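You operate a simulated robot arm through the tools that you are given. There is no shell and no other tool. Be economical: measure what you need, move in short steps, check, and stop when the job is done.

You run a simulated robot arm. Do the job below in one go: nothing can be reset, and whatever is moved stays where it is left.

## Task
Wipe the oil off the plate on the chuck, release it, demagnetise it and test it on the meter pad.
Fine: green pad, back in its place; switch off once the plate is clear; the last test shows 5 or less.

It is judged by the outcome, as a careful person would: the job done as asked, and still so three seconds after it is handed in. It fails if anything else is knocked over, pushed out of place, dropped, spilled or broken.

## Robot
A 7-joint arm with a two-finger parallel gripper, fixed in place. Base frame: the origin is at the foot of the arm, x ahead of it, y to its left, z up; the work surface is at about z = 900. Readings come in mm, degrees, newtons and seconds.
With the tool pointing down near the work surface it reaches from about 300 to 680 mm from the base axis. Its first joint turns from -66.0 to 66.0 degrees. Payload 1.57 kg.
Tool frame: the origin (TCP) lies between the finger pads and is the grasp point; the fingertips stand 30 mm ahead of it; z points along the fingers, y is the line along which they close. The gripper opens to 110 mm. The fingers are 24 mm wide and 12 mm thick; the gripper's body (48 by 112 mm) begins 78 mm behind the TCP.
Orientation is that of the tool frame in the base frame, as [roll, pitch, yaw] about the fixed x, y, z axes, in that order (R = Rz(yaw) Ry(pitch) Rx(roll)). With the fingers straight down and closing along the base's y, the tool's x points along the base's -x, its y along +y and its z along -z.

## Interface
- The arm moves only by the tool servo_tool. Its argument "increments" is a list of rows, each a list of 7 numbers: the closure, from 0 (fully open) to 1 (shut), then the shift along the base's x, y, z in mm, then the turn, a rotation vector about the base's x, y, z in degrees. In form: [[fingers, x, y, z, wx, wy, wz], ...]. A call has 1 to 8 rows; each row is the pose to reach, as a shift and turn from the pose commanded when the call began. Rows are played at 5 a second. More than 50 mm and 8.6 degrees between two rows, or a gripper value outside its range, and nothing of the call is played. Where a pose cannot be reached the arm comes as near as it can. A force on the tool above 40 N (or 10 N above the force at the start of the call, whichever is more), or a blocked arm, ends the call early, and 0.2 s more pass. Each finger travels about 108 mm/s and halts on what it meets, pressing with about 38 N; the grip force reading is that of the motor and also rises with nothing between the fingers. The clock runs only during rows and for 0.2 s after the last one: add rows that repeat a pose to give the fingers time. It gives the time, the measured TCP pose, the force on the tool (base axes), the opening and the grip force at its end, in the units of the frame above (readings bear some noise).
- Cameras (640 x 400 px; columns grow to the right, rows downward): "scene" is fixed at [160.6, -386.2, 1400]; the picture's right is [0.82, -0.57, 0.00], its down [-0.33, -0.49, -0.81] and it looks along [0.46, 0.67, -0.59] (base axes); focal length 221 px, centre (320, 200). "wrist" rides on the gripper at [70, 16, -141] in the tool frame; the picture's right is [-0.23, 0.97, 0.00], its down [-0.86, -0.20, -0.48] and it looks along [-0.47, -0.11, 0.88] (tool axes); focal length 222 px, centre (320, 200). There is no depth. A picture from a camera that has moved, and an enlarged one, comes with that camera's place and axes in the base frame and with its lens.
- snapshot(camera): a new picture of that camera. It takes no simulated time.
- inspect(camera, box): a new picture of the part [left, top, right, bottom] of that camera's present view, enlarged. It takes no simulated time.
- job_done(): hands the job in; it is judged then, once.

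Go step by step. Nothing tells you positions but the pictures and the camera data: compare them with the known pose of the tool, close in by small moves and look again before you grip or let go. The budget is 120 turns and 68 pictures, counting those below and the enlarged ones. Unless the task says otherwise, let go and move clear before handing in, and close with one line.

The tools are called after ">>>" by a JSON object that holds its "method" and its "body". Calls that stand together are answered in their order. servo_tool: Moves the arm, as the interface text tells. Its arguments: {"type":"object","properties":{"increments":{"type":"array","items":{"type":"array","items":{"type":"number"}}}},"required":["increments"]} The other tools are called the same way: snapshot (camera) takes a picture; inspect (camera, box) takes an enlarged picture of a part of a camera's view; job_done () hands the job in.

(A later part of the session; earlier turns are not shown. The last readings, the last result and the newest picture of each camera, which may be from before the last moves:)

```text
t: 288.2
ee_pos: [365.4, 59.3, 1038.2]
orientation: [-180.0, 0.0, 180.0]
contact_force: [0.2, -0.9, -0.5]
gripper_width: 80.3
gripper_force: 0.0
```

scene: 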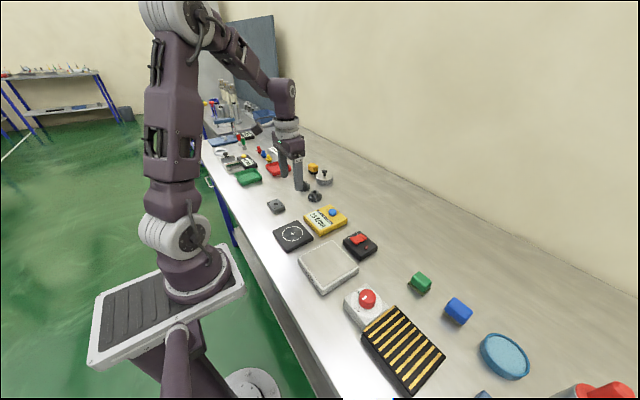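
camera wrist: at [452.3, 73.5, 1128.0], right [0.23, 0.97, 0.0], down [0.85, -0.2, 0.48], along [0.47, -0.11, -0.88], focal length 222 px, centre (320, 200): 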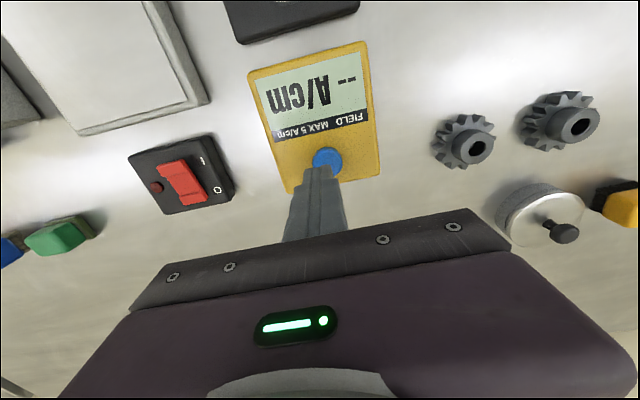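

>>> {"method": "servo_tool", "body": {"increments": [[0.27, 0, 0.5, -40, 0, 0, 0], [0.27, 0, 0.5, -75, 0, 0, 0], [0.27, 0, 0.5, -83, 0, 0, 0], [0.27, 0, 0.5, -85, 0, 0, 0], [0.45, 0, 0.5, -85, 0, 0, 0], [0.6, 0, 0.5, -85, 0, 0, 0], [0.6, 0, 0.5, -85, 0, 0, 0]]}}

>>> {"method": "servo_tool", "body": {"increments": [[0.6, 0, 0, 10, 0, 0, 0], [0.6, 0, 0, 50, 0, 0, 0], [0.6, 0, 0, 90, 0, 0, 0], [0.6, 6, -38, 90, 0, 0, 0], [0.6, 12, -76, 90, 0, 0, 0], [0.6, 18, -115, 90, 0, 0, 0], [0.6, 23, -154, 90, 0, 0, 0], [0.6, 23, -154, 50, 0, 0, 0]]}}

>>> {"method": "servo_tool", "body": {"increments": [[0.6, 0, 0, -20, 0, 0, 0], [0.6, 0, 0, -30, 0, 0, 0], [0.6, 0, 0, -34, 0, 0, 0], [0.6, 0, 0, -36, 0, 0, 0], [0.6, 0, 0, -37, 0, 0, 0], [0.6, 0, 0, -37.5, 0, 0, 0], [0.6, 0, 0, -37.5, 0, 0, 0]]}}

```text
t: 289.9
ee_pos: [367.4, 62.4, 954.2]
orientation: [180.0, -0.1, 180.0]
contact_force: [0.4, -0.1, 0.1]
gripper_width: 61.8
gripper_force: 38.3
```

```text
t: 291.6
ee_pos: [390.2, -93.5, 1006.1]
orientation: [-180.0, 0.1, -179.9]
contact_force: [1.0, -0.1, -3.6]
gripper_width: 61.5
gripper_force: 37.7
```

```text
t: 293.2
ee_pos: [390.8, -93.2, 968.2]
orientation: [180.0, 0.0, 179.9]
contact_force: [-0.1, 0.0, -3.8]
gripper_width: 61.7
gripper_force: 38.1
```

>>> {"method": "servo_tool", "body": {"increments": [[0.6, 0, 0, -0.7, 0, 0, 0], [0.6, 0, 0, -1.4, 0, 0, 0], [0.6, 0, 0, -1.4, 0, 0, 0], [0.6, 0, 0, -1.4, 0, 0, 0]]}}

>>> {"method": "servo_tool", "body": {"increments": [[0.6, 0, 0, 8, 0, 0, 0], [0.6, 0, 0, 16, 0, 0, 0], [0.6, 0, 0, 24, 0, 0, 0], [0.6, 0, 0, 32, 0, 0, 0], [0.6, 0, 0, 42, 0, 0, 0], [0.6, 0, 0, 54, 0, 0, 0], [0.6, 0, 0, 66, 0, 0, 0], [0.6, 0, 0, 80, 0, 0, 0]]}}

>>> {"method": "servo_tool", "body": {"increments": [[0.6, 0, 0, -14, 0, 0, 0], [0.6, 0, 0, -28, 0, 0, 0], [0.6, 0, 0, -42, 0, 0, 0], [0.6, 0, 0, -54, 0, 0, 0], [0.6, 0, 0, -64, 0, 0, 0], [0.6, 0, 0, -72, 0, 0, 0], [0.6, 0, 0, -78, 0, 0, 0], [0.6, 0, 0, -80, 0, 0, 0]]}}

>>> {"method": "servo_tool", "body": {"increments": [[0.6, 0, 0, 8, 0, 0, 0], [0.6, 0, 0, 16, 0, 0, 0], [0.6, 0, 0, 24, 0, 0, 0], [0.6, 0, 0, 32, 0, 0, 0], [0.6, 0, 0, 42, 0, 0, 0], [0.6, 0, 0, 54, 0, 0, 0], [0.6, 0, 0, 66, 0, 0, 0], [0.6, 0, 0, 80, 0, 0, 0]]}}

>>> {"method": "servo_tool", "body": {"increments": [[0.6, 0, 0, -14, 0, 0, 0], [0.6, 0, 0, -28, 0, 0, 0], [0.6, 0, 0, -42, 0, 0, 0], [0.6, 0, 0, -54, 0, 0, 0], [0.6, 0, 0, -64, 0, 0, 0], [0.6, 0, 0, -72, 0, 0, 0], [0.6, 0, 0, -78, 0, 0, 0], [0.6, 0, 0, -80, 0, 0, 0]]}}

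>>> {"method": "servo_tool", "body": {"increments": [[0.6, 0, 0, 8, 0, 0, 0], [0.6, 0, 0, 16, 0, 0, 0], [0.6, 0, 0, 24, 0, 0, 0], [0.6, 0, 0, 32, 0, 0, 0], [0.6, 0, 0, 42, 0, 0, 0], [0.6, 0, 0, 54, 0, 0, 0], [0.6, 0, 0, 66, 0, 0, 0], [0.6, 0, 0, 80, 0, 0, 0]]}}

>>> {"method": "servo_tool", "body": {"increments": [[0.6, 0, 0, -14, 0, 0, 0], [0.6, 0, 0, -28, 0, 0, 0], [0.6, 0, 0, -42, 0, 0, 0], [0.6, 0, 0, -54, 0, 0, 0], [0.6, 0, 0, -64, 0, 0, 0], [0.6, 0, 0, -72, 0, 0, 0], [0.6, 0, 0, -78, 0, 0, 0], [0.6, 0, 0, -80, 0, 0, 0]]}}

>>> {"method": "servo_tool", "body": {"increments": [[0.6, 0, 0, 8, 0, 0, 0], [0.6, 0, 0, 16, 0, 0, 0], [0.6, 0, 0, 24, 0, 0, 0], [0.6, 0, 0, 32, 0, 0, 0], [0.6, 0, 0, 42, 0, 0, 0], [0.6, 0, 0, 54, 0, 0, 0], [0.6, 0, 0, 66, 0, 0, 0], [0.6, 0, 0, 80, 0, 0, 0]]}}

>>> {"method": "servo_tool", "body": {"increments": [[0.6, 0, 0, -14, 0, 0, 0], [0.6, 0, 0, -28, 0, 0, 0], [0.6, 0, 0, -42, 0, 0, 0], [0.6, 0, 0, -54, 0, 0, 0], [0.6, 0, 0, -64, 0, 0, 0], [0.6, 0, 0, -72, 0, 0, 0], [0.6, 0, 0, -78, 0, 0, 0], [0.6, 0, 0, -80, 0, 0, 0]]}}

>>> {"method": "servo_tool", "body": {"increments": [[0.6, 0, 0, 2, 0, 0, -7.5], [0.6, 0, 0, 2, 0, 0, -15], [0.6, 0, 0, 2, 0, 0, -22.5], [0.6, 0, 0, 2, 0, 0, -30], [0.6, 0, 0, 2, 0, 0, -37.5], [0.6, 0, 0, 2, 0, 0, -45], [0.6, 0, 0, 2, 0, 0, -45]]}}

>>> {"method": "servo_tool", "body": {"increments": [[0.6, 0, 0, 0, 0, 0, -7.5], [0.6, 0, 0, 0, 0, 0, -15], [0.6, 0, 0, 0, 0, 0, -22.5], [0.6, 0, 0, 0, 0, 0, -30], [0.6, 0, 0, 0, 0, 0, -37.5], [0.6, 0, 0, 0, 0, 0, -45], [0.6, 0, 0, 0, 0, 0, -45]]}}

```text
t: 294.2
ee_pos: [390.0, -92.3, 966.8]
orientation: [-180.0, 0.1, -180.0]
contact_force: [-4.3, -2.1, 32.9]
gripper_width: 61.6
gripper_force: 38.2
```

```text
t: 296.1
ee_pos: [389.8, -91.6, 1045.9]
orientation: [179.9, 0.1, -180.0]
contact_force: [0.7, -1.6, -4.4]
gripper_width: 61.7
gripper_force: 38.3
```

```text
t: 297.9
ee_pos: [390.4, -92.2, 966.4]
orientation: [-179.9, 0.0, 179.9]
contact_force: [-4.9, -0.4, 33.3]
gripper_width: 61.6
gripper_force: 38.3
```

```text
t: 299.6
ee_pos: [390.2, -92.9, 1046.7]
orientation: [-180.0, 0.0, -179.9]
contact_force: [-0.1, 0.9, -3.6]
gripper_width: 61.5
gripper_force: 37.3
```

```text
t: 301.4
ee_pos: [390.9, -92.1, 967.0]
orientation: [180.0, 0.0, -179.9]
contact_force: [-1.0, 0.1, 3.1]
gripper_width: 61.6
gripper_force: 38.1
```

```text
t: 303.2
ee_pos: [390.7, -92.6, 1046.4]
orientation: [180.0, 0.0, 179.9]
contact_force: [0.1, -0.1, -3.4]
gripper_width: 61.4
gripper_force: 38.0
```

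```text
t: 305.1
ee_pos: [390.4, -91.7, 967.1]
orientation: [-180.0, 0.1, 180.0]
contact_force: [-4.0, 1.9, 28.7]
gripper_width: 61.6
gripper_force: 37.9
```

```text
t: 306.9
ee_pos: [389.4, -92.8, 1046.7]
orientation: [180.0, 0.0, -179.9]
contact_force: [-0.1, 1.0, -3.4]
gripper_width: 61.6
gripper_force: 38.1
```

```text
t: 308.6
ee_pos: [389.9, -91.7, 967.3]
orientation: [-180.0, 0.1, -180.0]
contact_force: [-3.7, 2.9, 32.2]
gripper_width: 61.5
gripper_force: 38.1
```

```text
t: 310.2
ee_pos: [389.7, -93.2, 967.5]
orientation: [180.0, -0.1, 134.9]
contact_force: [-0.2, -0.4, -4.4]
gripper_width: 61.3
gripper_force: 37.3
```

```text
t: 311.9
ee_pos: [389.4, -92.4, 967.7]
orientation: [-180.0, 0.1, 89.9]
contact_force: [-0.4, 0.6, -3.6]
gripper_width: 61.3
gripper_force: 37.8
```

Rotated 90° over the block. Three more passes here, then a slow withdrawal.

>>> {"method": "servo_tool", "body": {"increments": [[0.6, 0, 0, -1.2, 0, 0, 0], [0.6, 0, 0, -1.2, 0, 0, 0], [0.6, 0, 0, 8, 0, 0, 0], [0.6, 0, 0, 18, 0, 0, 0], [0.6, 0, 0, 30, 0, 0, 0], [0.6, 0, 0, 45, 0, 0, 0], [0.6, 0, 0, 60, 0, 0, 0], [0.6, 0, 0, 78, 0, 0, 0]]}}

>>> {"method": "servo_tool", "body": {"increments": [[0.6, 0, 0, -14, 0, 0, 0], [0.6, 0, 0, -28, 0, 0, 0], [0.6, 0, 0, -42, 0, 0, 0], [0.6, 0, 0, -54, 0, 0, 0], [0.6, 0, 0, -64, 0, 0, 0], [0.6, 0, 0, -72, 0, 0, 0], [0.6, 0, 0, -77, 0, 0, 0], [0.6, 0, 0, -79, 0, 0, 0]]}}

>>> {"method": "servo_tool", "body": {"increments": [[0.6, 0, 0, 8, 0, 0, 0], [0.6, 0, 0, 16, 0, 0, 0], [0.6, 0, 0, 24, 0, 0, 0], [0.6, 0, 0, 32, 0, 0, 0], [0.6, 0, 0, 42, 0, 0, 0], [0.6, 0, 0, 54, 0, 0, 0], [0.6, 0, 0, 66, 0, 0, 0], [0.6, 0, 0, 80, 0, 0, 0]]}}

>>> {"method": "servo_tool", "body": {"increments": [[0.6, 0, 0, -14, 0, 0, 0], [0.6, 0, 0, -28, 0, 0, 0], [0.6, 0, 0, -42, 0, 0, 0], [0.6, 0, 0, -54, 0, 0, 0], [0.6, 0, 0, -64, 0, 0, 0], [0.6, 0, 0, -72, 0, 0, 0], [0.6, 0, 0, -78, 0, 0, 0], [0.6, 0, 0, -80, 0, 0, 0]]}}

>>> {"method": "servo_tool", "body": {"increments": [[0.6, 0, 0, 0.3, 0, 0, 0], [0.6, 0, 0, 0.6, 0, 0, 0], [0.6, 0, 0, 1, 0, 0, 0], [0.6, 0, 0, 1.5, 0, 0, 0], [0.6, 0, 0, 2, 0, 0, 0], [0.6, 0, 0, 2.5, 0, 0, 0], [0.6, 0, 0, 3, 0, 0, 0], [0.6, 0, 0, 3.5, 0, 0, 0]]}}

>>> {"method": "servo_tool", "body": {"increments": [[0.6, 0, 0, 0.6, 0, 0, 0], [0.6, 0, 0, 1.2, 0, 0, 0], [0.6, 0, 0, 1.8, 0, 0, 0], [0.6, 0, 0, 2.4, 0, 0, 0], [0.6, 0, 0, 3, 0, 0, 0], [0.6, 0, 0, 3.6, 0, 0, 0], [0.6, 0, 0, 4.2, 0, 0, 0], [0.6, 0, 0, 4.8, 0, 0, 0]]}}

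>>> {"method": "servo_tool", "body": {"increments": [[0.6, 0, 0, 0.6, 0, 0, 0], [0.6, 0, 0, 1.2, 0, 0, 0], [0.6, 0, 0, 1.8, 0, 0, 0], [0.6, 0, 0, 2.4, 0, 0, 0], [0.6, 0, 0, 3, 0, 0, 0], [0.6, 0, 0, 3.6, 0, 0, 0], [0.6, 0, 0, 4.2, 0, 0, 0], [0.6, 0, 0, 4.8, 0, 0, 0]]}}

>>> {"method": "servo_tool", "body": {"increments": [[0.6, 0, 0, 0.8, 0, 0, 0], [0.6, 0, 0, 1.6, 0, 0, 0], [0.6, 0, 0, 2.4, 0, 0, 0], [0.6, 0, 0, 3.2, 0, 0, 0], [0.6, 0, 0, 4, 0, 0, 0], [0.6, 0, 0, 4.8, 0, 0, 0], [0.6, 0, 0, 5.6, 0, 0, 0], [0.6, 0, 0, 6.4, 0, 0, 0]]}}

>>> {"method": "servo_tool", "body": {"increments": [[0.6, 0, 0, 1, 0, 0, 0], [0.6, 0, 0, 2, 0, 0, 0], [0.6, 0, 0, 3, 0, 0, 0], [0.6, 0, 0, 4, 0, 0, 0], [0.6, 0, 0, 5, 0, 0, 0], [0.6, 0, 0, 6, 0, 0, 0], [0.6, 0, 0, 7, 0, 0, 0], [0.6, 0, 0, 8, 0, 0, 0]]}}

>>> {"method": "servo_tool", "body": {"increments": [[0.6, 0, 0, 1, 0, 0, 0], [0.6, 0, 0, 2, 0, 0, 0], [0.6, 0, 0, 3, 0, 0, 0], [0.6, 0, 0, 4, 0, 0, 0], [0.6, 0, 0, 5, 0, 0, 0], [0.6, 0, 0, 6, 0, 0, 0], [0.6, 0, 0, 7, 0, 0, 0], [0.6, 0, 0, 8, 0, 0, 0]]}}

>>> {"method": "servo_tool", "body": {"increments": [[0.6, 0, 0, 1.2, 0, 0, 0], [0.6, 0, 0, 2.4, 0, 0, 0], [0.6, 0, 0, 3.6, 0, 0, 0], [0.6, 0, 0, 4.8, 0, 0, 0], [0.6, 0, 0, 6, 0, 0, 0], [0.6, 0, 0, 7.2, 0, 0, 0], [0.6, 0, 0, 8.4, 0, 0, 0], [0.6, 0, 0, 9.6, 0, 0, 0]]}}

>>> {"method": "servo_tool", "body": {"increments": [[0.6, 0, 0, 1.5, 0, 0, 0], [0.6, 0, 0, 3, 0, 0, 0], [0.6, 0, 0, 4.5, 0, 0, 0], [0.6, 0, 0, 6, 0, 0, 0], [0.6, 0, 0, 7.5, 0, 0, 0], [0.6, 0, 0, 9, 0, 0, 0], [0.6, 0, 0, 10.5, 0, 0, 0], [0.6, 0, 0, 12, 0, 0, 0]]}}

>>> {"method": "servo_tool", "body": {"increments": [[0.6, 0, 0, 1.5, 0, 0, 0], [0.6, 0, 0, 3, 0, 0, 0], [0.6, 0, 0, 4.5, 0, 0, 0], [0.6, 0, 0, 6, 0, 0, 0], [0.6, 0, 0, 7.5, 0, 0, 0], [0.6, 0, 0, 9, 0, 0, 0], [0.6, 0, 0, 10.5, 0, 0, 0], [0.6, 0, 0, 12, 0, 0, 0]]}}

>>> {"method": "servo_tool", "body": {"increments": [[0.6, 0, 0, 2, 0, 0, 0], [0.6, 0, 0, 4, 0, 0, 0], [0.6, 0, 0, 6, 0, 0, 0], [0.6, 0, 0, 8, 0, 0, 0], [0.6, 0, 0, 10, 0, 0, 0], [0.6, 0, 0, 12, 0, 0, 0], [0.6, 0, 0, 14, 0, 0, 0], [0.6, 0, 0, 16, 0, 0, 0]]}}

>>> {"method": "servo_tool", "body": {"increments": [[0.6, 0, 0, 2, 0, 0, 0], [0.6, 0, 0, 4, 0, 0, 0], [0.6, 0, 0, 6, 0, 0, 0], [0.6, 0, 0, 8, 0, 0, 0], [0.6, 0, 0, 10, 0, 0, 0], [0.6, 0, 0, 12, 0, 0, 0], [0.6, 0, 0, 14, 0, 0, 0], [0.6, 0, 0, 16, 0, 0, 0]]}}

>>> {"method": "servo_tool", "body": {"increments": [[0.6, 0, 0, 2.5, 0, 0, 0], [0.6, 0, 0, 5, 0, 0, 0], [0.6, 0, 0, 7.5, 0, 0, 0], [0.6, 0, 0, 10, 0, 0, 0], [0.6, 0, 0, 12.5, 0, 0, 0], [0.6, 0, 0, 15, 0, 0, 0], [0.6, 0, 0, 17.5, 0, 0, 0], [0.6, 0, 0, 20, 0, 0, 0]]}}

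>>> {"method": "servo_tool", "body": {"increments": [[0.6, 0, 0, 3, 0, 0, 0], [0.6, 0, 0, 6, 0, 0, 0], [0.6, 0, 0, 9, 0, 0, 0], [0.6, 0, 0, 12, 0, 0, 0], [0.6, 0, 0, 15, 0, 0, 0], [0.6, 0, 0, 18, 0, 0, 0], [0.6, 0, 0, 21, 0, 0, 0], [0.6, 0, 0, 24, 0, 0, 0]]}}

```text
t: 313.6
ee_pos: [389.5, -93.2, 1045.8]
orientation: [180.0, 0.0, 90.1]
contact_force: [0.5, 0.2, -3.4]
gripper_width: 61.4
gripper_force: 37.6
```

```text
t: 315.4
ee_pos: [390.3, -92.2, 966.9]
orientation: [179.9, -0.1, 90.0]
contact_force: [-2.7, 1.8, 23.3]
gripper_width: 61.4
gripper_force: 37.7
```

```text
t: 317.2
ee_pos: [390.4, -91.8, 1046.5]
orientation: [180.0, 0.0, 90.0]
contact_force: [0.2, 0.6, -3.8]
gripper_width: 61.7
gripper_force: 37.8
```

```text
t: 319.1
ee_pos: [389.9, -91.8, 966.5]
orientation: [179.9, 0.1, 89.9]
contact_force: [0.2, -0.1, -3.9]
gripper_width: 61.5
gripper_force: 38.2
```

```text
t: 320.9
ee_pos: [389.8, -92.0, 970.8]
orientation: [180.0, 0.0, 90.0]
contact_force: [0.0, 1.6, -3.6]
gripper_width: 61.6
gripper_force: 38.4
```

```text
t: 322.6
ee_pos: [390.7, -92.9, 974.3]
orientation: [-180.0, 0.0, 90.0]
contact_force: [-0.2, 0.8, -2.4]
gripper_width: 61.5
gripper_force: 38.2
```

```text
t: 324.4
ee_pos: [389.5, -92.8, 980.2]
orientation: [179.9, 0.0, 90.1]
contact_force: [0.7, -0.3, -3.5]
gripper_width: 61.8
gripper_force: 37.7
```

```text
t: 326.2
ee_pos: [391.9, -92.7, 987.5]
orientation: [180.0, 0.0, 90.0]
contact_force: [0.2, -0.2, -3.3]
gripper_width: 61.6
gripper_force: 38.0
```

```text
t: 328.1
ee_pos: [389.8, -93.2, 995.8]
orientation: [-180.0, 0.0, 90.0]
contact_force: [-0.2, 0.2, -3.4]
gripper_width: 61.8
gripper_force: 38.0
```

```text
t: 329.9
ee_pos: [389.9, -92.1, 1002.2]
orientation: [-180.0, 0.1, 90.0]
contact_force: [0.3, -0.4, -3.3]
gripper_width: 61.8
gripper_force: 38.0
```

```text
t: 331.6
ee_pos: [391.6, -93.7, 1013.6]
orientation: [-180.0, 0.0, 90.0]
contact_force: [0.4, -1.1, -3.4]
gripper_width: 61.5
gripper_force: 38.0
```

```text
t: 333.4
ee_pos: [390.5, -90.5, 1024.9]
orientation: [-179.9, 0.0, 90.1]
contact_force: [0.2, 0.8, -3.0]
gripper_width: 61.7
gripper_force: 37.9
```

```text
t: 335.2
ee_pos: [391.1, -91.7, 1036.8]
orientation: [180.0, 0.0, 90.0]
contact_force: [-0.1, -0.8, -3.1]
gripper_width: 61.4
gripper_force: 37.5
```

```text
t: 337.1
ee_pos: [388.8, -92.2, 1052.2]
orientation: [180.0, 0.0, 90.0]
contact_force: [0.1, 0.0, -3.9]
gripper_width: 61.8
gripper_force: 37.8
```

```text
t: 338.9
ee_pos: [389.9, -92.9, 1068.1]
orientation: [180.0, 0.0, 90.0]
contact_force: [0.2, -0.4, -3.2]
gripper_width: 61.5
gripper_force: 37.9
```

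```text
t: 340.6
ee_pos: [389.6, -91.2, 1088.2]
orientation: [180.0, 0.1, 90.0]
contact_force: [-0.7, 0.1, -4.4]
gripper_width: 61.6
gripper_force: 38.1
```

```text
t: 342.4
ee_pos: [390.8, -91.8, 1113.6]
orientation: [-179.9, -0.1, 89.9]
contact_force: [0.7, 0.5, -3.3]
gripper_width: 61.5
gripper_force: 38.4
```

Withdrawn to about 150 mm. Now to the pad, turning back square on the way.

>>> {"method": "servo_tool", "body": {"increments": [[0.6, -2, 12, 8, 0, 0, 7.5], [0.6, -4, 24, 16, 0, 0, 15], [0.6, -6, 36, 22, 0, 0, 22.5], [0.6, -8, 48, 26, 0, 0, 30], [0.6, -10, 60, 28, 0, 0, 37.5], [0.6, -12, 74, 28, 0, 0, 45], [0.6, -14, 88, 28, 0, 0, 52.5], [0.6, -16, 102, 28, 0, 0, 60]]}}

>>> {"method": "servo_tool", "body": {"increments": [[0.6, -2, 17, 0, 0, 0, 7.5], [0.6, -4, 34, -10, 0, 0, 15], [0.6, -7.5, 52, -30, 0, 0, 22.5], [0.6, -7.5, 52, -60, 0, 0, 30], [0.6, -7.5, 52, -100, 0, 0, 30], [0.6, -7.5, 52, -140, 0, 0, 30], [0.6, -7.5, 52, -165, 0, 0, 30], [0.6, -7.5, 52, -178, 0, 0, 30]]}}

```text
t: 344.2
ee_pos: [374.4, 8.1, 1139.8]
orientation: [-180.0, 0.0, 150.0]
contact_force: [0.6, -0.2, -4.4]
gripper_width: 61.8
gripper_force: 38.2
```

```text
t: 346.1
ee_pos: [365.1, 63.3, 961.6]
orientation: [-180.0, 0.1, -180.0]
contact_force: [-0.4, -0.1, -3.5]
gripper_width: 61.8
gripper_force: 38.3
```

>>> {"method": "servo_tool", "body": {"increments": [[0.6, 0, -1, -3, 0, 0, 0], [0.6, 0, -1, -5, 0, 0, 0], [0.6, 0, -1, -6, 0, 0, 0], [0.6, 0, -1, -6.7, 0, 0, 0], [0.6, 0, -1, -7.4, 0, 0, 0], [0.6, 0, -1, -7.4, 0, 0, 0]]}}

```text
t: 347.4
ee_pos: [366.0, 60.9, 955.0]
orientation: [180.0, 0.1, -180.0]
contact_force: [-3.0, 2.0, 32.0]
gripper_width: 61.7
gripper_force: 37.8
```

Seated. I'll release, rise, and switch off, pressing to the full depth this time.

>>> {"method": "servo_tool", "body": {"increments": [[0.6, 0, 0, 1.7, 0, 0, 0], [0.4, 0, 0, 1.7, 0, 0, 0], [0.27, 0, 0, 1.7, 0, 0, 0], [0.27, 0, 0, 1.7, 0, 0, 0], [0.27, 0, 0, 30, 0, 0, 0], [0.27, 0, 0, 70, 0, 0, 0], [0.4, 0, 0, 105, 0, 0, 0], [0.4, 0, 0, 105, 0, 0, 0]]}}

>>> {"method": "servo_tool", "body": {"increments": [[0.6, 27, -23, 0, 0, 0, 0], [0.8, 54, -46, 0, 0, 0, 0], [1, 81, -69, 0, 0, 0, 0], [1, 108, -92, 0, 0, 0, 0], [1, 135, -115, 0, 0, 0, 0], [1, 163.5, -138.5, 0, 0, 0, 0], [1, 163.5, -138.5, -40, 0, 0, 0], [1, 163.5, -138.5, -80, 0, 0, 0]]}}

>>> {"method": "servo_tool", "body": {"increments": [[1, 0, 0, -5, 0, 0, 0], [1, 0, 0, -9, 0, 0, 0], [1, 0, 0, -12, 0, 0, 0], [1, 0, 0, -14, 0, 0, 0], [1, 0, 0, -16, 0, 0, 0], [1, 0, 0, -18, 0, 0, 0], [1, 0, 0, -18, 0, 0, 0]]}}

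```text
t: 349.2
ee_pos: [369.1, 60.7, 1061.5]
orientation: [-180.0, 0.0, -180.0]
contact_force: [0.0, 0.6, 0.0]
gripper_width: 65.8
gripper_force: 0.1
```

```text
t: 351.1
ee_pos: [530.7, -76.5, 981.8]
orientation: [-180.0, 0.0, 180.0]
contact_force: [-0.1, 0.2, 0.1]
gripper_width: 0.0
gripper_force: 22.1
```

```text
t: 352.6
ee_pos: [531.4, -78.3, 962.6]
orientation: [180.0, 0.0, -180.0]
contact_force: [-0.1, -1.0, -0.4]
gripper_width: 0.0
gripper_force: 21.6
```

>>> {"method": "servo_tool", "body": {"increments": [[1, -1, 1, -0.6, 0, 0, 0], [1, -1, 1, -1.2, 0, 0, 0], [1, -1, 1, -1.8, 0, 0, 0], [1, -1, 1, -1.8, 0, 0, 0]]}}

```text
t: 353.7
ee_pos: [529.5, -76.6, 961.7]
orientation: [-180.0, 0.3, 180.0]
contact_force: [-0.3, -0.2, 4.1]
gripper_width: 0.2
gripper_force: 21.3
stopped in row 4: the force on the tool passed its limit (the readings are from after the stop); the commanded pose is now the measured one
```

Firmly bottomed, so it is off. Now the meter test.

>>> {"method": "servo_tool", "body": {"increments": [[1, 0, 0, 40, 0, 0, 0], [1, -2, 30, 60, 0, 0, 0], [1, -5, 65, 60, 0, 0, 0], [1, -8, 105, 60, 0, 0, 0], [1, -10, 141, 60, 0, 0, 0], [1, -10, 141, 25, 0, 0, 0], [1, -10, 141, 12, 0, 0, 0], [1, -10, 141, 8, 0, 0, 0]]}}

>>> {"method": "servo_tool", "body": {"increments": [[1, 0, 0, -4, 0, 0, 0], [1, 0, 0, -7, 0, 0, 0], [1, 0, 0, -8.5, 0, 0, 0], [1, 0, 0, -9.5, 0, 0, 0], [1, 0, 0, -9.5, 0, 0, 0]]}}

>>> {"method": "inspect", "body": {"camera": "scene", "box": [260, 180, 388, 260]}}

```text
t: 355.5
ee_pos: [519.8, 63.5, 968.7]
orientation: [-179.8, 0.2, 180.0]
contact_force: [0.0, -0.4, -0.5]
gripper_width: 0.2
gripper_force: 21.8
```

```text
t: 356.7
ee_pos: [519.4, 63.2, 960.4]
orientation: [-179.9, 0.2, -179.9]
contact_force: [1.1, 0.9, 3.1]
gripper_width: 0.0
gripper_force: 20.9
```

```text
5.00 times, centred on (324, 220) of scene
camera zoom: at [160.6, -386.2, 1400.0], right [0.82, -0.57, 0.0], down [-0.33, -0.49, -0.81], along [0.46, 0.67, -0.59], focal length 1106 px, centre (300, 100)
```

zoom: 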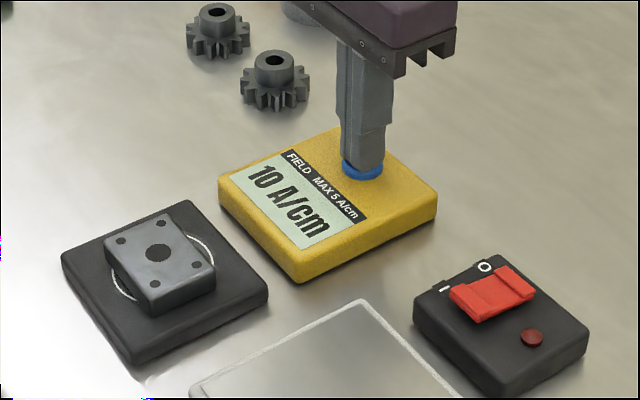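

Now 10, halved, so repeated passes work. I'll do another, longer series of passes. Switching on and fetching the plate again.

>>> {"method": "servo_tool", "body": {"increments": [[1, 0, 0, 30, 0, 0, 0], [1, 0, 0, 79, 0, 0, 0], [1, -7, -35, 79, 0, 0, 0], [1, -14, -70, 79, 0, 0, 0], [1, -21, -105, 79, 0, 0, 0], [1, -27, -141, 79, 0, 0, 0], [1, -27, -141, 35, 0, 0, 0], [1, -27, -141, 10, 0, 0, 0]]}}

>>> {"method": "servo_tool", "body": {"increments": [[1, 0, 0, -4, 0, 0, 0], [1, 0, 0, -6, 0, 0, 0], [1, 0, 0, -7, 0, 0, 0], [1, 0, 0, -8, 0, 0, 0], [1, 0, 0, -8.8, 0, 0, 0], [1, 0, 0, -8.8, 0, 0, 0]]}}

```text
t: 358.5
ee_pos: [493.2, -77.4, 970.1]
orientation: [180.0, 0.3, -179.9]
contact_force: [-0.7, 0.3, -0.2]
gripper_width: 0.4
gripper_force: 21.2
```

```text
t: 359.9
ee_pos: [492.6, -77.2, 962.1]
orientation: [-180.0, 0.3, 180.0]
contact_force: [-5.3, 1.8, 20.7]
gripper_width: 0.1
gripper_force: 21.1
```

Firm press (21 N at the bottom), so it is on. Fetching the plate.

>>> {"method": "servo_tool", "body": {"increments": [[1, 0, 0, 45, 0, 0, 0], [1, 0, 0, 90, 0, 0, 0], [0.7, -25, 28, 98, 0, 0, 0], [0.4, -50, 56, 98, 0, 0, 0], [0.27, -75, 84, 98, 0, 0, 0], [0.27, -100, 112, 98, 0, 0, 0], [0.27, -126, 138, 98, 0, 0, 0], [0.27, -126, 138, 78, 0, 0, 0]]}}

>>> {"method": "servo_tool", "body": {"increments": [[0.27, 0, 0, -40, 0, 0, 0], [0.27, 0, 0, -75, 0, 0, 0], [0.27, 0, 0, -83, 0, 0, 0], [0.27, 0, 0, -84.5, 0, 0, 0], [0.45, 0, 0, -84.5, 0, 0, 0], [0.6, 0, 0, -84.5, 0, 0, 0], [0.6, 0, 0, -84.5, 0, 0, 0]]}}

>>> {"method": "servo_tool", "body": {"increments": [[0.6, 0, 0, 10, 0, 0, 0], [0.6, 0, 0, 50, 0, 0, 0], [0.6, 0, 0, 90, 0, 0, 0], [0.6, 6, -38, 90, 0, 0, 0], [0.6, 12, -76, 90, 0, 0, 0], [0.6, 18, -115, 90, 0, 0, 0], [0.6, 23, -154, 90, 0, 0, 0], [0.6, 23, -154, 50, 0, 0, 0]]}}

>>> {"method": "servo_tool", "body": {"increments": [[0.6, 0, 0, -20, 0, 0, 0], [0.6, 0, 0, -30, 0, 0, 0], [0.6, 0, 0, -34, 0, 0, 0], [0.6, 0, 0, -36, 0, 0, 0], [0.6, 0, 0, -37, 0, 0, 0], [0.6, 0, 0, -37.5, 0, 0, 0], [0.6, 0, 0, -37.5, 0, 0, 0]]}}

```text
t: 361.7
ee_pos: [365.3, 60.7, 1038.7]
orientation: [-179.9, 0.2, 180.0]
contact_force: [0.0, 0.1, -1.0]
gripper_width: 80.2
gripper_force: 0.0
```

```text
t: 363.3
ee_pos: [367.5, 60.0, 955.9]
orientation: [-179.9, 0.3, -179.9]
contact_force: [0.2, -0.8, -0.5]
gripper_width: 61.7
gripper_force: 38.5
```

```text
t: 365.1
ee_pos: [392.2, -94.9, 1005.2]
orientation: [-179.9, 0.3, -179.9]
contact_force: [-0.9, -0.8, -3.6]
gripper_width: 61.5
gripper_force: 37.7
```

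```text
t: 366.7
ee_pos: [391.8, -92.6, 967.9]
orientation: [-179.9, 0.4, -179.9]
contact_force: [-0.6, 2.6, 29.4]
gripper_width: 61.6
gripper_force: 38.1
```

In contact. I'll ease 1 mm and run a series of passes.

>>> {"method": "servo_tool", "body": {"increments": [[0.6, 0, 0, 1.2, 0, 0, 0], [0.6, 0, 0, 10, 0, 0, 0], [0.6, 0, 0, 18, 0, 0, 0], [0.6, 0, 0, 26, 0, 0, 0], [0.6, 0, 0, 36, 0, 0, 0], [0.6, 0, 0, 48, 0, 0, 0], [0.6, 0, 0, 64, 0, 0, 0], [0.6, 0, 0, 81, 0, 0, 0]]}}

>>> {"method": "servo_tool", "body": {"increments": [[0.6, 0, 0, -14, 0, 0, 0], [0.6, 0, 0, -28, 0, 0, 0], [0.6, 0, 0, -42, 0, 0, 0], [0.6, 0, 0, -54, 0, 0, 0], [0.6, 0, 0, -64, 0, 0, 0], [0.6, 0, 0, -72, 0, 0, 0], [0.6, 0, 0, -78, 0, 0, 0], [0.6, 0, 0, -80, 0, 0, 0]]}}

>>> {"method": "servo_tool", "body": {"increments": [[0.6, 0, 0, 8, 0, 0, 0], [0.6, 0, 0, 16, 0, 0, 0], [0.6, 0, 0, 24, 0, 0, 0], [0.6, 0, 0, 32, 0, 0, 0], [0.6, 0, 0, 42, 0, 0, 0], [0.6, 0, 0, 54, 0, 0, 0], [0.6, 0, 0, 66, 0, 0, 0], [0.6, 0, 0, 80, 0, 0, 0]]}}

>>> {"method": "servo_tool", "body": {"increments": [[0.6, 0, 0, -14, 0, 0, 0], [0.6, 0, 0, -28, 0, 0, 0], [0.6, 0, 0, -42, 0, 0, 0], [0.6, 0, 0, -54, 0, 0, 0], [0.6, 0, 0, -64, 0, 0, 0], [0.6, 0, 0, -72, 0, 0, 0], [0.6, 0, 0, -78, 0, 0, 0], [0.6, 0, 0, -80, 0, 0, 0]]}}

>>> {"method": "servo_tool", "body": {"increments": [[0.6, 0, 0, 8, 0, 0, 0], [0.6, 0, 0, 16, 0, 0, 0], [0.6, 0, 0, 24, 0, 0, 0], [0.6, 0, 0, 32, 0, 0, 0], [0.6, 0, 0, 42, 0, 0, 0], [0.6, 0, 0, 54, 0, 0, 0], [0.6, 0, 0, 66, 0, 0, 0], [0.6, 0, 0, 80, 0, 0, 0]]}}

>>> {"method": "servo_tool", "body": {"increments": [[0.6, 0, 0, -14, 0, 0, 0], [0.6, 0, 0, -28, 0, 0, 0], [0.6, 0, 0, -42, 0, 0, 0], [0.6, 0, 0, -54, 0, 0, 0], [0.6, 0, 0, -64, 0, 0, 0], [0.6, 0, 0, -72, 0, 0, 0], [0.6, 0, 0, -78, 0, 0, 0], [0.6, 0, 0, -80, 0, 0, 0]]}}

>>> {"method": "servo_tool", "body": {"increments": [[0.6, 0, 0, 8, 0, 0, 0], [0.6, 0, 0, 16, 0, 0, 0], [0.6, 0, 0, 24, 0, 0, 0], [0.6, 0, 0, 32, 0, 0, 0], [0.6, 0, 0, 42, 0, 0, 0], [0.6, 0, 0, 54, 0, 0, 0], [0.6, 0, 0, 66, 0, 0, 0], [0.6, 0, 0, 80, 0, 0, 0]]}}

>>> {"method": "servo_tool", "body": {"increments": [[0.6, 0, 0, -14, 0, 0, 0], [0.6, 0, 0, -28, 0, 0, 0], [0.6, 0, 0, -42, 0, 0, 0], [0.6, 0, 0, -54, 0, 0, 0], [0.6, 0, 0, -64, 0, 0, 0], [0.6, 0, 0, -72, 0, 0, 0], [0.6, 0, 0, -78, 0, 0, 0], [0.6, 0, 0, -80, 0, 0, 0]]}}

>>> {"method": "servo_tool", "body": {"increments": [[0.6, 0, 0, 8, 0, 0, 0], [0.6, 0, 0, 16, 0, 0, 0], [0.6, 0, 0, 24, 0, 0, 0], [0.6, 0, 0, 32, 0, 0, 0], [0.6, 0, 0, 42, 0, 0, 0], [0.6, 0, 0, 54, 0, 0, 0], [0.6, 0, 0, 66, 0, 0, 0], [0.6, 0, 0, 80, 0, 0, 0]]}}

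>>> {"method": "servo_tool", "body": {"increments": [[0.6, 0, 0, -14, 0, 0, 0], [0.6, 0, 0, -28, 0, 0, 0], [0.6, 0, 0, -42, 0, 0, 0], [0.6, 0, 0, -54, 0, 0, 0], [0.6, 0, 0, -64, 0, 0, 0], [0.6, 0, 0, -72, 0, 0, 0], [0.6, 0, 0, -78, 0, 0, 0], [0.6, 0, 0, -80, 0, 0, 0]]}}

>>> {"method": "servo_tool", "body": {"increments": [[0.6, 0, 0, 8, 0, 0, 0], [0.6, 0, 0, 16, 0, 0, 0], [0.6, 0, 0, 24, 0, 0, 0], [0.6, 0, 0, 32, 0, 0, 0], [0.6, 0, 0, 42, 0, 0, 0], [0.6, 0, 0, 54, 0, 0, 0], [0.6, 0, 0, 66, 0, 0, 0], [0.6, 0, 0, 80, 0, 0, 0]]}}

>>> {"method": "servo_tool", "body": {"increments": [[0.6, 0, 0, -14, 0, 0, 0], [0.6, 0, 0, -28, 0, 0, 0], [0.6, 0, 0, -42, 0, 0, 0], [0.6, 0, 0, -54, 0, 0, 0], [0.6, 0, 0, -64, 0, 0, 0], [0.6, 0, 0, -72, 0, 0, 0], [0.6, 0, 0, -78, 0, 0, 0], [0.6, 0, 0, -80, 0, 0, 0]]}}

>>> {"method": "servo_tool", "body": {"increments": [[0.6, 0, 0, 8, 0, 0, 0], [0.6, 0, 0, 16, 0, 0, 0], [0.6, 0, 0, 24, 0, 0, 0], [0.6, 0, 0, 32, 0, 0, 0], [0.6, 0, 0, 42, 0, 0, 0], [0.6, 0, 0, 54, 0, 0, 0], [0.6, 0, 0, 66, 0, 0, 0], [0.6, 0, 0, 80, 0, 0, 0]]}}

>>> {"method": "servo_tool", "body": {"increments": [[0.6, 0, 0, -14, 0, 0, 0], [0.6, 0, 0, -28, 0, 0, 0], [0.6, 0, 0, -42, 0, 0, 0], [0.6, 0, 0, -54, 0, 0, 0], [0.6, 0, 0, -64, 0, 0, 0], [0.6, 0, 0, -72, 0, 0, 0], [0.6, 0, 0, -78, 0, 0, 0], [0.6, 0, 0, -80, 0, 0, 0]]}}

>>> {"method": "servo_tool", "body": {"increments": [[0.6, 0, 0, 1, 0, 0, -7.5], [0.6, 0, 0, 1, 0, 0, -15], [0.6, 0, 0, 1, 0, 0, -22.5], [0.6, 0, 0, 1, 0, 0, -30], [0.6, 0, 0, 1, 0, 0, -37.5], [0.6, 0, 0, 1, 0, 0, -45], [0.6, 0, 0, 1, 0, 0, -45]]}}

>>> {"method": "servo_tool", "body": {"increments": [[0.6, 0, 0, 0, 0, 0, -7.5], [0.6, 0, 0, 0, 0, 0, -15], [0.6, 0, 0, 0, 0, 0, -22.5], [0.6, 0, 0, 0, 0, 0, -30], [0.6, 0, 0, 0, 0, 0, -37.5], [0.6, 0, 0, 0, 0, 0, -45], [0.6, 0, 0, 0, 0, 0, -45]]}}

```text
t: 368.5
ee_pos: [390.0, -93.0, 1050.0]
orientation: [-179.9, 0.2, 180.0]
contact_force: [-0.9, 0.6, -3.6]
gripper_width: 61.3
gripper_force: 38.1
```

```text
t: 370.3
ee_pos: [391.6, -93.7, 968.9]
orientation: [-179.8, 0.2, 180.0]
contact_force: [-0.7, -0.5, -3.3]
gripper_width: 61.5
gripper_force: 37.7
```

```text
t: 372.1
ee_pos: [390.4, -95.1, 1048.7]
orientation: [-179.9, 0.2, -180.0]
contact_force: [-0.1, 0.7, -4.6]
gripper_width: 61.7
gripper_force: 37.7
```

```text
t: 373.9
ee_pos: [390.8, -92.5, 967.3]
orientation: [-179.9, 0.3, 180.0]
contact_force: [-0.7, 0.2, -3.4]
gripper_width: 61.5
gripper_force: 37.8
```

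```text
t: 375.7
ee_pos: [389.7, -93.6, 1047.8]
orientation: [-179.9, 0.3, 180.0]
contact_force: [0.9, 0.0, -4.0]
gripper_width: 61.8
gripper_force: 38.2
```

```text
t: 377.5
ee_pos: [390.4, -93.5, 968.1]
orientation: [-179.9, 0.2, -180.0]
contact_force: [-0.4, 0.6, -3.9]
gripper_width: 61.7
gripper_force: 38.0
```

```text
t: 379.3
ee_pos: [391.0, -95.2, 1049.1]
orientation: [-179.8, 0.2, 180.0]
contact_force: [-0.1, 0.1, -3.9]
gripper_width: 61.5
gripper_force: 38.3
```

```text
t: 381.1
ee_pos: [391.1, -93.3, 967.8]
orientation: [-179.9, 0.3, 180.0]
contact_force: [0.2, 0.4, -4.1]
gripper_width: 61.6
gripper_force: 37.7
```

```text
t: 382.9
ee_pos: [390.7, -93.4, 1048.4]
orientation: [-179.8, 0.2, 180.0]
contact_force: [0.1, 0.6, -2.3]
gripper_width: 61.4
gripper_force: 38.0
```

```text
t: 384.7
ee_pos: [388.8, -94.0, 968.6]
orientation: [-180.0, 0.3, 180.0]
contact_force: [0.4, 0.3, -3.7]
gripper_width: 61.6
gripper_force: 38.4
```

```text
t: 386.5
ee_pos: [390.1, -96.0, 1048.7]
orientation: [-179.9, 0.3, -180.0]
contact_force: [0.2, 0.7, -3.8]
gripper_width: 61.6
gripper_force: 38.0
```

```text
t: 388.3
ee_pos: [390.5, -93.8, 967.9]
orientation: [-179.9, 0.3, -179.9]
contact_force: [-0.5, 0.5, -3.6]
gripper_width: 61.7
gripper_force: 38.1
```

```text
t: 390.1
ee_pos: [390.4, -92.7, 1048.4]
orientation: [-179.9, 0.2, -180.0]
contact_force: [0.0, 0.1, -3.5]
gripper_width: 61.8
gripper_force: 37.3
```

```text
t: 391.9
ee_pos: [389.5, -94.3, 968.6]
orientation: [-179.9, 0.2, 179.9]
contact_force: [0.7, -0.3, -4.0]
gripper_width: 61.8
gripper_force: 38.6
```

```text
t: 393.5
ee_pos: [391.5, -93.5, 970.0]
orientation: [-180.0, 0.1, 135.0]
contact_force: [0.7, -0.6, -2.8]
gripper_width: 61.4
gripper_force: 38.7
```

```text
t: 395.1
ee_pos: [390.5, -93.7, 968.1]
orientation: [-179.9, 0.2, 89.8]
contact_force: [-0.1, 0.2, -4.4]
gripper_width: 61.7
gripper_force: 38.0
```

Seven passes done; now seven in the rotated orientation.

>>> {"method": "servo_tool", "body": {"increments": [[0.6, 0, 0, -1.3, 0, 0, 0], [0.6, 0, 0, -1.3, 0, 0, 0], [0.6, 0, 0, 8, 0, 0, 0], [0.6, 0, 0, 18, 0, 0, 0], [0.6, 0, 0, 30, 0, 0, 0], [0.6, 0, 0, 45, 0, 0, 0], [0.6, 0, 0, 60, 0, 0, 0], [0.6, 0, 0, 78, 0, 0, 0]]}}

>>> {"method": "servo_tool", "body": {"increments": [[0.6, 0, 0, -14, 0, 0, 0], [0.6, 0, 0, -28, 0, 0, 0], [0.6, 0, 0, -42, 0, 0, 0], [0.6, 0, 0, -54, 0, 0, 0], [0.6, 0, 0, -64, 0, 0, 0], [0.6, 0, 0, -72, 0, 0, 0], [0.6, 0, 0, -77, 0, 0, 0], [0.6, 0, 0, -79.3, 0, 0, 0]]}}

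>>> {"method": "servo_tool", "body": {"increments": [[0.6, 0, 0, 8, 0, 0, 0], [0.6, 0, 0, 16, 0, 0, 0], [0.6, 0, 0, 24, 0, 0, 0], [0.6, 0, 0, 32, 0, 0, 0], [0.6, 0, 0, 42, 0, 0, 0], [0.6, 0, 0, 54, 0, 0, 0], [0.6, 0, 0, 66, 0, 0, 0], [0.6, 0, 0, 80, 0, 0, 0]]}}

>>> {"method": "servo_tool", "body": {"increments": [[0.6, 0, 0, -14, 0, 0, 0], [0.6, 0, 0, -28, 0, 0, 0], [0.6, 0, 0, -42, 0, 0, 0], [0.6, 0, 0, -54, 0, 0, 0], [0.6, 0, 0, -64, 0, 0, 0], [0.6, 0, 0, -72, 0, 0, 0], [0.6, 0, 0, -78, 0, 0, 0], [0.6, 0, 0, -80, 0, 0, 0]]}}

>>> {"method": "servo_tool", "body": {"increments": [[0.6, 0, 0, 8, 0, 0, 0], [0.6, 0, 0, 16, 0, 0, 0], [0.6, 0, 0, 24, 0, 0, 0], [0.6, 0, 0, 32, 0, 0, 0], [0.6, 0, 0, 42, 0, 0, 0], [0.6, 0, 0, 54, 0, 0, 0], [0.6, 0, 0, 66, 0, 0, 0], [0.6, 0, 0, 80, 0, 0, 0]]}}

>>> {"method": "servo_tool", "body": {"increments": [[0.6, 0, 0, -14, 0, 0, 0], [0.6, 0, 0, -28, 0, 0, 0], [0.6, 0, 0, -42, 0, 0, 0], [0.6, 0, 0, -54, 0, 0, 0], [0.6, 0, 0, -64, 0, 0, 0], [0.6, 0, 0, -72, 0, 0, 0], [0.6, 0, 0, -78, 0, 0, 0], [0.6, 0, 0, -80, 0, 0, 0]]}}

>>> {"method": "servo_tool", "body": {"increments": [[0.6, 0, 0, 8, 0, 0, 0], [0.6, 0, 0, 16, 0, 0, 0], [0.6, 0, 0, 24, 0, 0, 0], [0.6, 0, 0, 32, 0, 0, 0], [0.6, 0, 0, 42, 0, 0, 0], [0.6, 0, 0, 54, 0, 0, 0], [0.6, 0, 0, 66, 0, 0, 0], [0.6, 0, 0, 80, 0, 0, 0]]}}

>>> {"method": "servo_tool", "body": {"increments": [[0.6, 0, 0, -14, 0, 0, 0], [0.6, 0, 0, -28, 0, 0, 0], [0.6, 0, 0, -42, 0, 0, 0], [0.6, 0, 0, -54, 0, 0, 0], [0.6, 0, 0, -64, 0, 0, 0], [0.6, 0, 0, -72, 0, 0, 0], [0.6, 0, 0, -78, 0, 0, 0], [0.6, 0, 0, -80, 0, 0, 0]]}}

>>> {"method": "servo_tool", "body": {"increments": [[0.6, 0, 0, 8, 0, 0, 0], [0.6, 0, 0, 16, 0, 0, 0], [0.6, 0, 0, 24, 0, 0, 0], [0.6, 0, 0, 32, 0, 0, 0], [0.6, 0, 0, 42, 0, 0, 0], [0.6, 0, 0, 54, 0, 0, 0], [0.6, 0, 0, 66, 0, 0, 0], [0.6, 0, 0, 80, 0, 0, 0]]}}

>>> {"method": "servo_tool", "body": {"increments": [[0.6, 0, 0, -14, 0, 0, 0], [0.6, 0, 0, -28, 0, 0, 0], [0.6, 0, 0, -42, 0, 0, 0], [0.6, 0, 0, -54, 0, 0, 0], [0.6, 0, 0, -64, 0, 0, 0], [0.6, 0, 0, -72, 0, 0, 0], [0.6, 0, 0, -78, 0, 0, 0], [0.6, 0, 0, -80, 0, 0, 0]]}}

>>> {"method": "servo_tool", "body": {"increments": [[0.6, 0, 0, 8, 0, 0, 0], [0.6, 0, 0, 16, 0, 0, 0], [0.6, 0, 0, 24, 0, 0, 0], [0.6, 0, 0, 32, 0, 0, 0], [0.6, 0, 0, 42, 0, 0, 0], [0.6, 0, 0, 54, 0, 0, 0], [0.6, 0, 0, 66, 0, 0, 0], [0.6, 0, 0, 80, 0, 0, 0]]}}

>>> {"method": "servo_tool", "body": {"increments": [[0.6, 0, 0, -14, 0, 0, 0], [0.6, 0, 0, -28, 0, 0, 0], [0.6, 0, 0, -42, 0, 0, 0], [0.6, 0, 0, -54, 0, 0, 0], [0.6, 0, 0, -64, 0, 0, 0], [0.6, 0, 0, -72, 0, 0, 0], [0.6, 0, 0, -78, 0, 0, 0], [0.6, 0, 0, -80, 0, 0, 0]]}}

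>>> {"method": "servo_tool", "body": {"increments": [[0.6, 0, 0, 8, 0, 0, 0], [0.6, 0, 0, 16, 0, 0, 0], [0.6, 0, 0, 24, 0, 0, 0], [0.6, 0, 0, 32, 0, 0, 0], [0.6, 0, 0, 42, 0, 0, 0], [0.6, 0, 0, 54, 0, 0, 0], [0.6, 0, 0, 66, 0, 0, 0], [0.6, 0, 0, 80, 0, 0, 0]]}}

>>> {"method": "servo_tool", "body": {"increments": [[0.6, 0, 0, -14, 0, 0, 0], [0.6, 0, 0, -28, 0, 0, 0], [0.6, 0, 0, -42, 0, 0, 0], [0.6, 0, 0, -54, 0, 0, 0], [0.6, 0, 0, -64, 0, 0, 0], [0.6, 0, 0, -72, 0, 0, 0], [0.6, 0, 0, -78, 0, 0, 0], [0.6, 0, 0, -80, 0, 0, 0]]}}

```text
t: 396.9
ee_pos: [391.3, -94.8, 1047.7]
orientation: [-179.9, 0.4, 90.0]
contact_force: [0.6, -0.1, -3.9]
gripper_width: 61.5
gripper_force: 38.3
```

```text
t: 398.7
ee_pos: [390.0, -93.9, 967.7]
orientation: [-179.9, 0.4, 90.1]
contact_force: [-0.8, 0.0, -1.4]
gripper_width: 61.3
gripper_force: 38.5
```

```text
t: 400.5
ee_pos: [390.3, -94.1, 1048.2]
orientation: [-179.9, 0.1, 90.0]
contact_force: [-0.1, -0.6, -3.2]
gripper_width: 61.7
gripper_force: 37.8
```

```text
t: 402.3
ee_pos: [389.4, -93.7, 968.8]
orientation: [-179.9, 0.3, 89.9]
contact_force: [0.3, 0.2, -4.7]
gripper_width: 61.8
gripper_force: 37.9
```

```text
t: 404.1
ee_pos: [391.0, -92.4, 1049.8]
orientation: [-179.8, 0.3, 90.1]
contact_force: [0.6, -1.7, -4.2]
gripper_width: 61.5
gripper_force: 38.3
```

```text
t: 405.9
ee_pos: [390.4, -94.3, 967.4]
orientation: [180.0, 0.2, 90.2]
contact_force: [-2.5, 4.1, 25.5]
gripper_width: 61.7
gripper_force: 37.7
```

```text
t: 407.7
ee_pos: [389.7, -94.1, 1046.6]
orientation: [-179.8, 0.3, 90.1]
contact_force: [-0.3, 0.7, -2.9]
gripper_width: 61.8
gripper_force: 37.7
```

```text
t: 409.5
ee_pos: [390.4, -91.7, 968.0]
orientation: [-179.9, 0.1, 90.0]
contact_force: [-2.3, 0.7, 6.9]
gripper_width: 61.5
gripper_force: 38.2
```

```text
t: 411.3
ee_pos: [390.1, -93.0, 1047.8]
orientation: [-179.9, 0.4, 90.0]
contact_force: [-0.2, -0.4, -3.0]
gripper_width: 61.7
gripper_force: 38.1
```

```text
t: 413.1
ee_pos: [391.0, -94.0, 968.6]
orientation: [-180.0, 0.2, 89.9]
contact_force: [-0.4, 0.6, -2.8]
gripper_width: 61.8
gripper_force: 37.9
```

```text
t: 414.9
ee_pos: [389.9, -95.2, 1048.8]
orientation: [-180.0, 0.3, 89.9]
contact_force: [0.1, -0.3, -3.3]
gripper_width: 61.6
gripper_force: 38.0
```

```text
t: 416.7
ee_pos: [389.1, -94.3, 968.0]
orientation: [-180.0, 0.3, 90.0]
contact_force: [-0.4, -0.2, -3.1]
gripper_width: 61.6
gripper_force: 38.0
```

```text
t: 418.5
ee_pos: [390.2, -93.5, 1047.3]
orientation: [-180.0, 0.3, 90.0]
contact_force: [1.0, -0.1, -4.0]
gripper_width: 61.7
gripper_force: 38.0
```

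```text
t: 420.3
ee_pos: [389.5, -94.0, 969.0]
orientation: [-179.9, 0.3, 90.0]
contact_force: [-2.0, 0.9, 7.0]
gripper_width: 61.6
gripper_force: 37.8
```

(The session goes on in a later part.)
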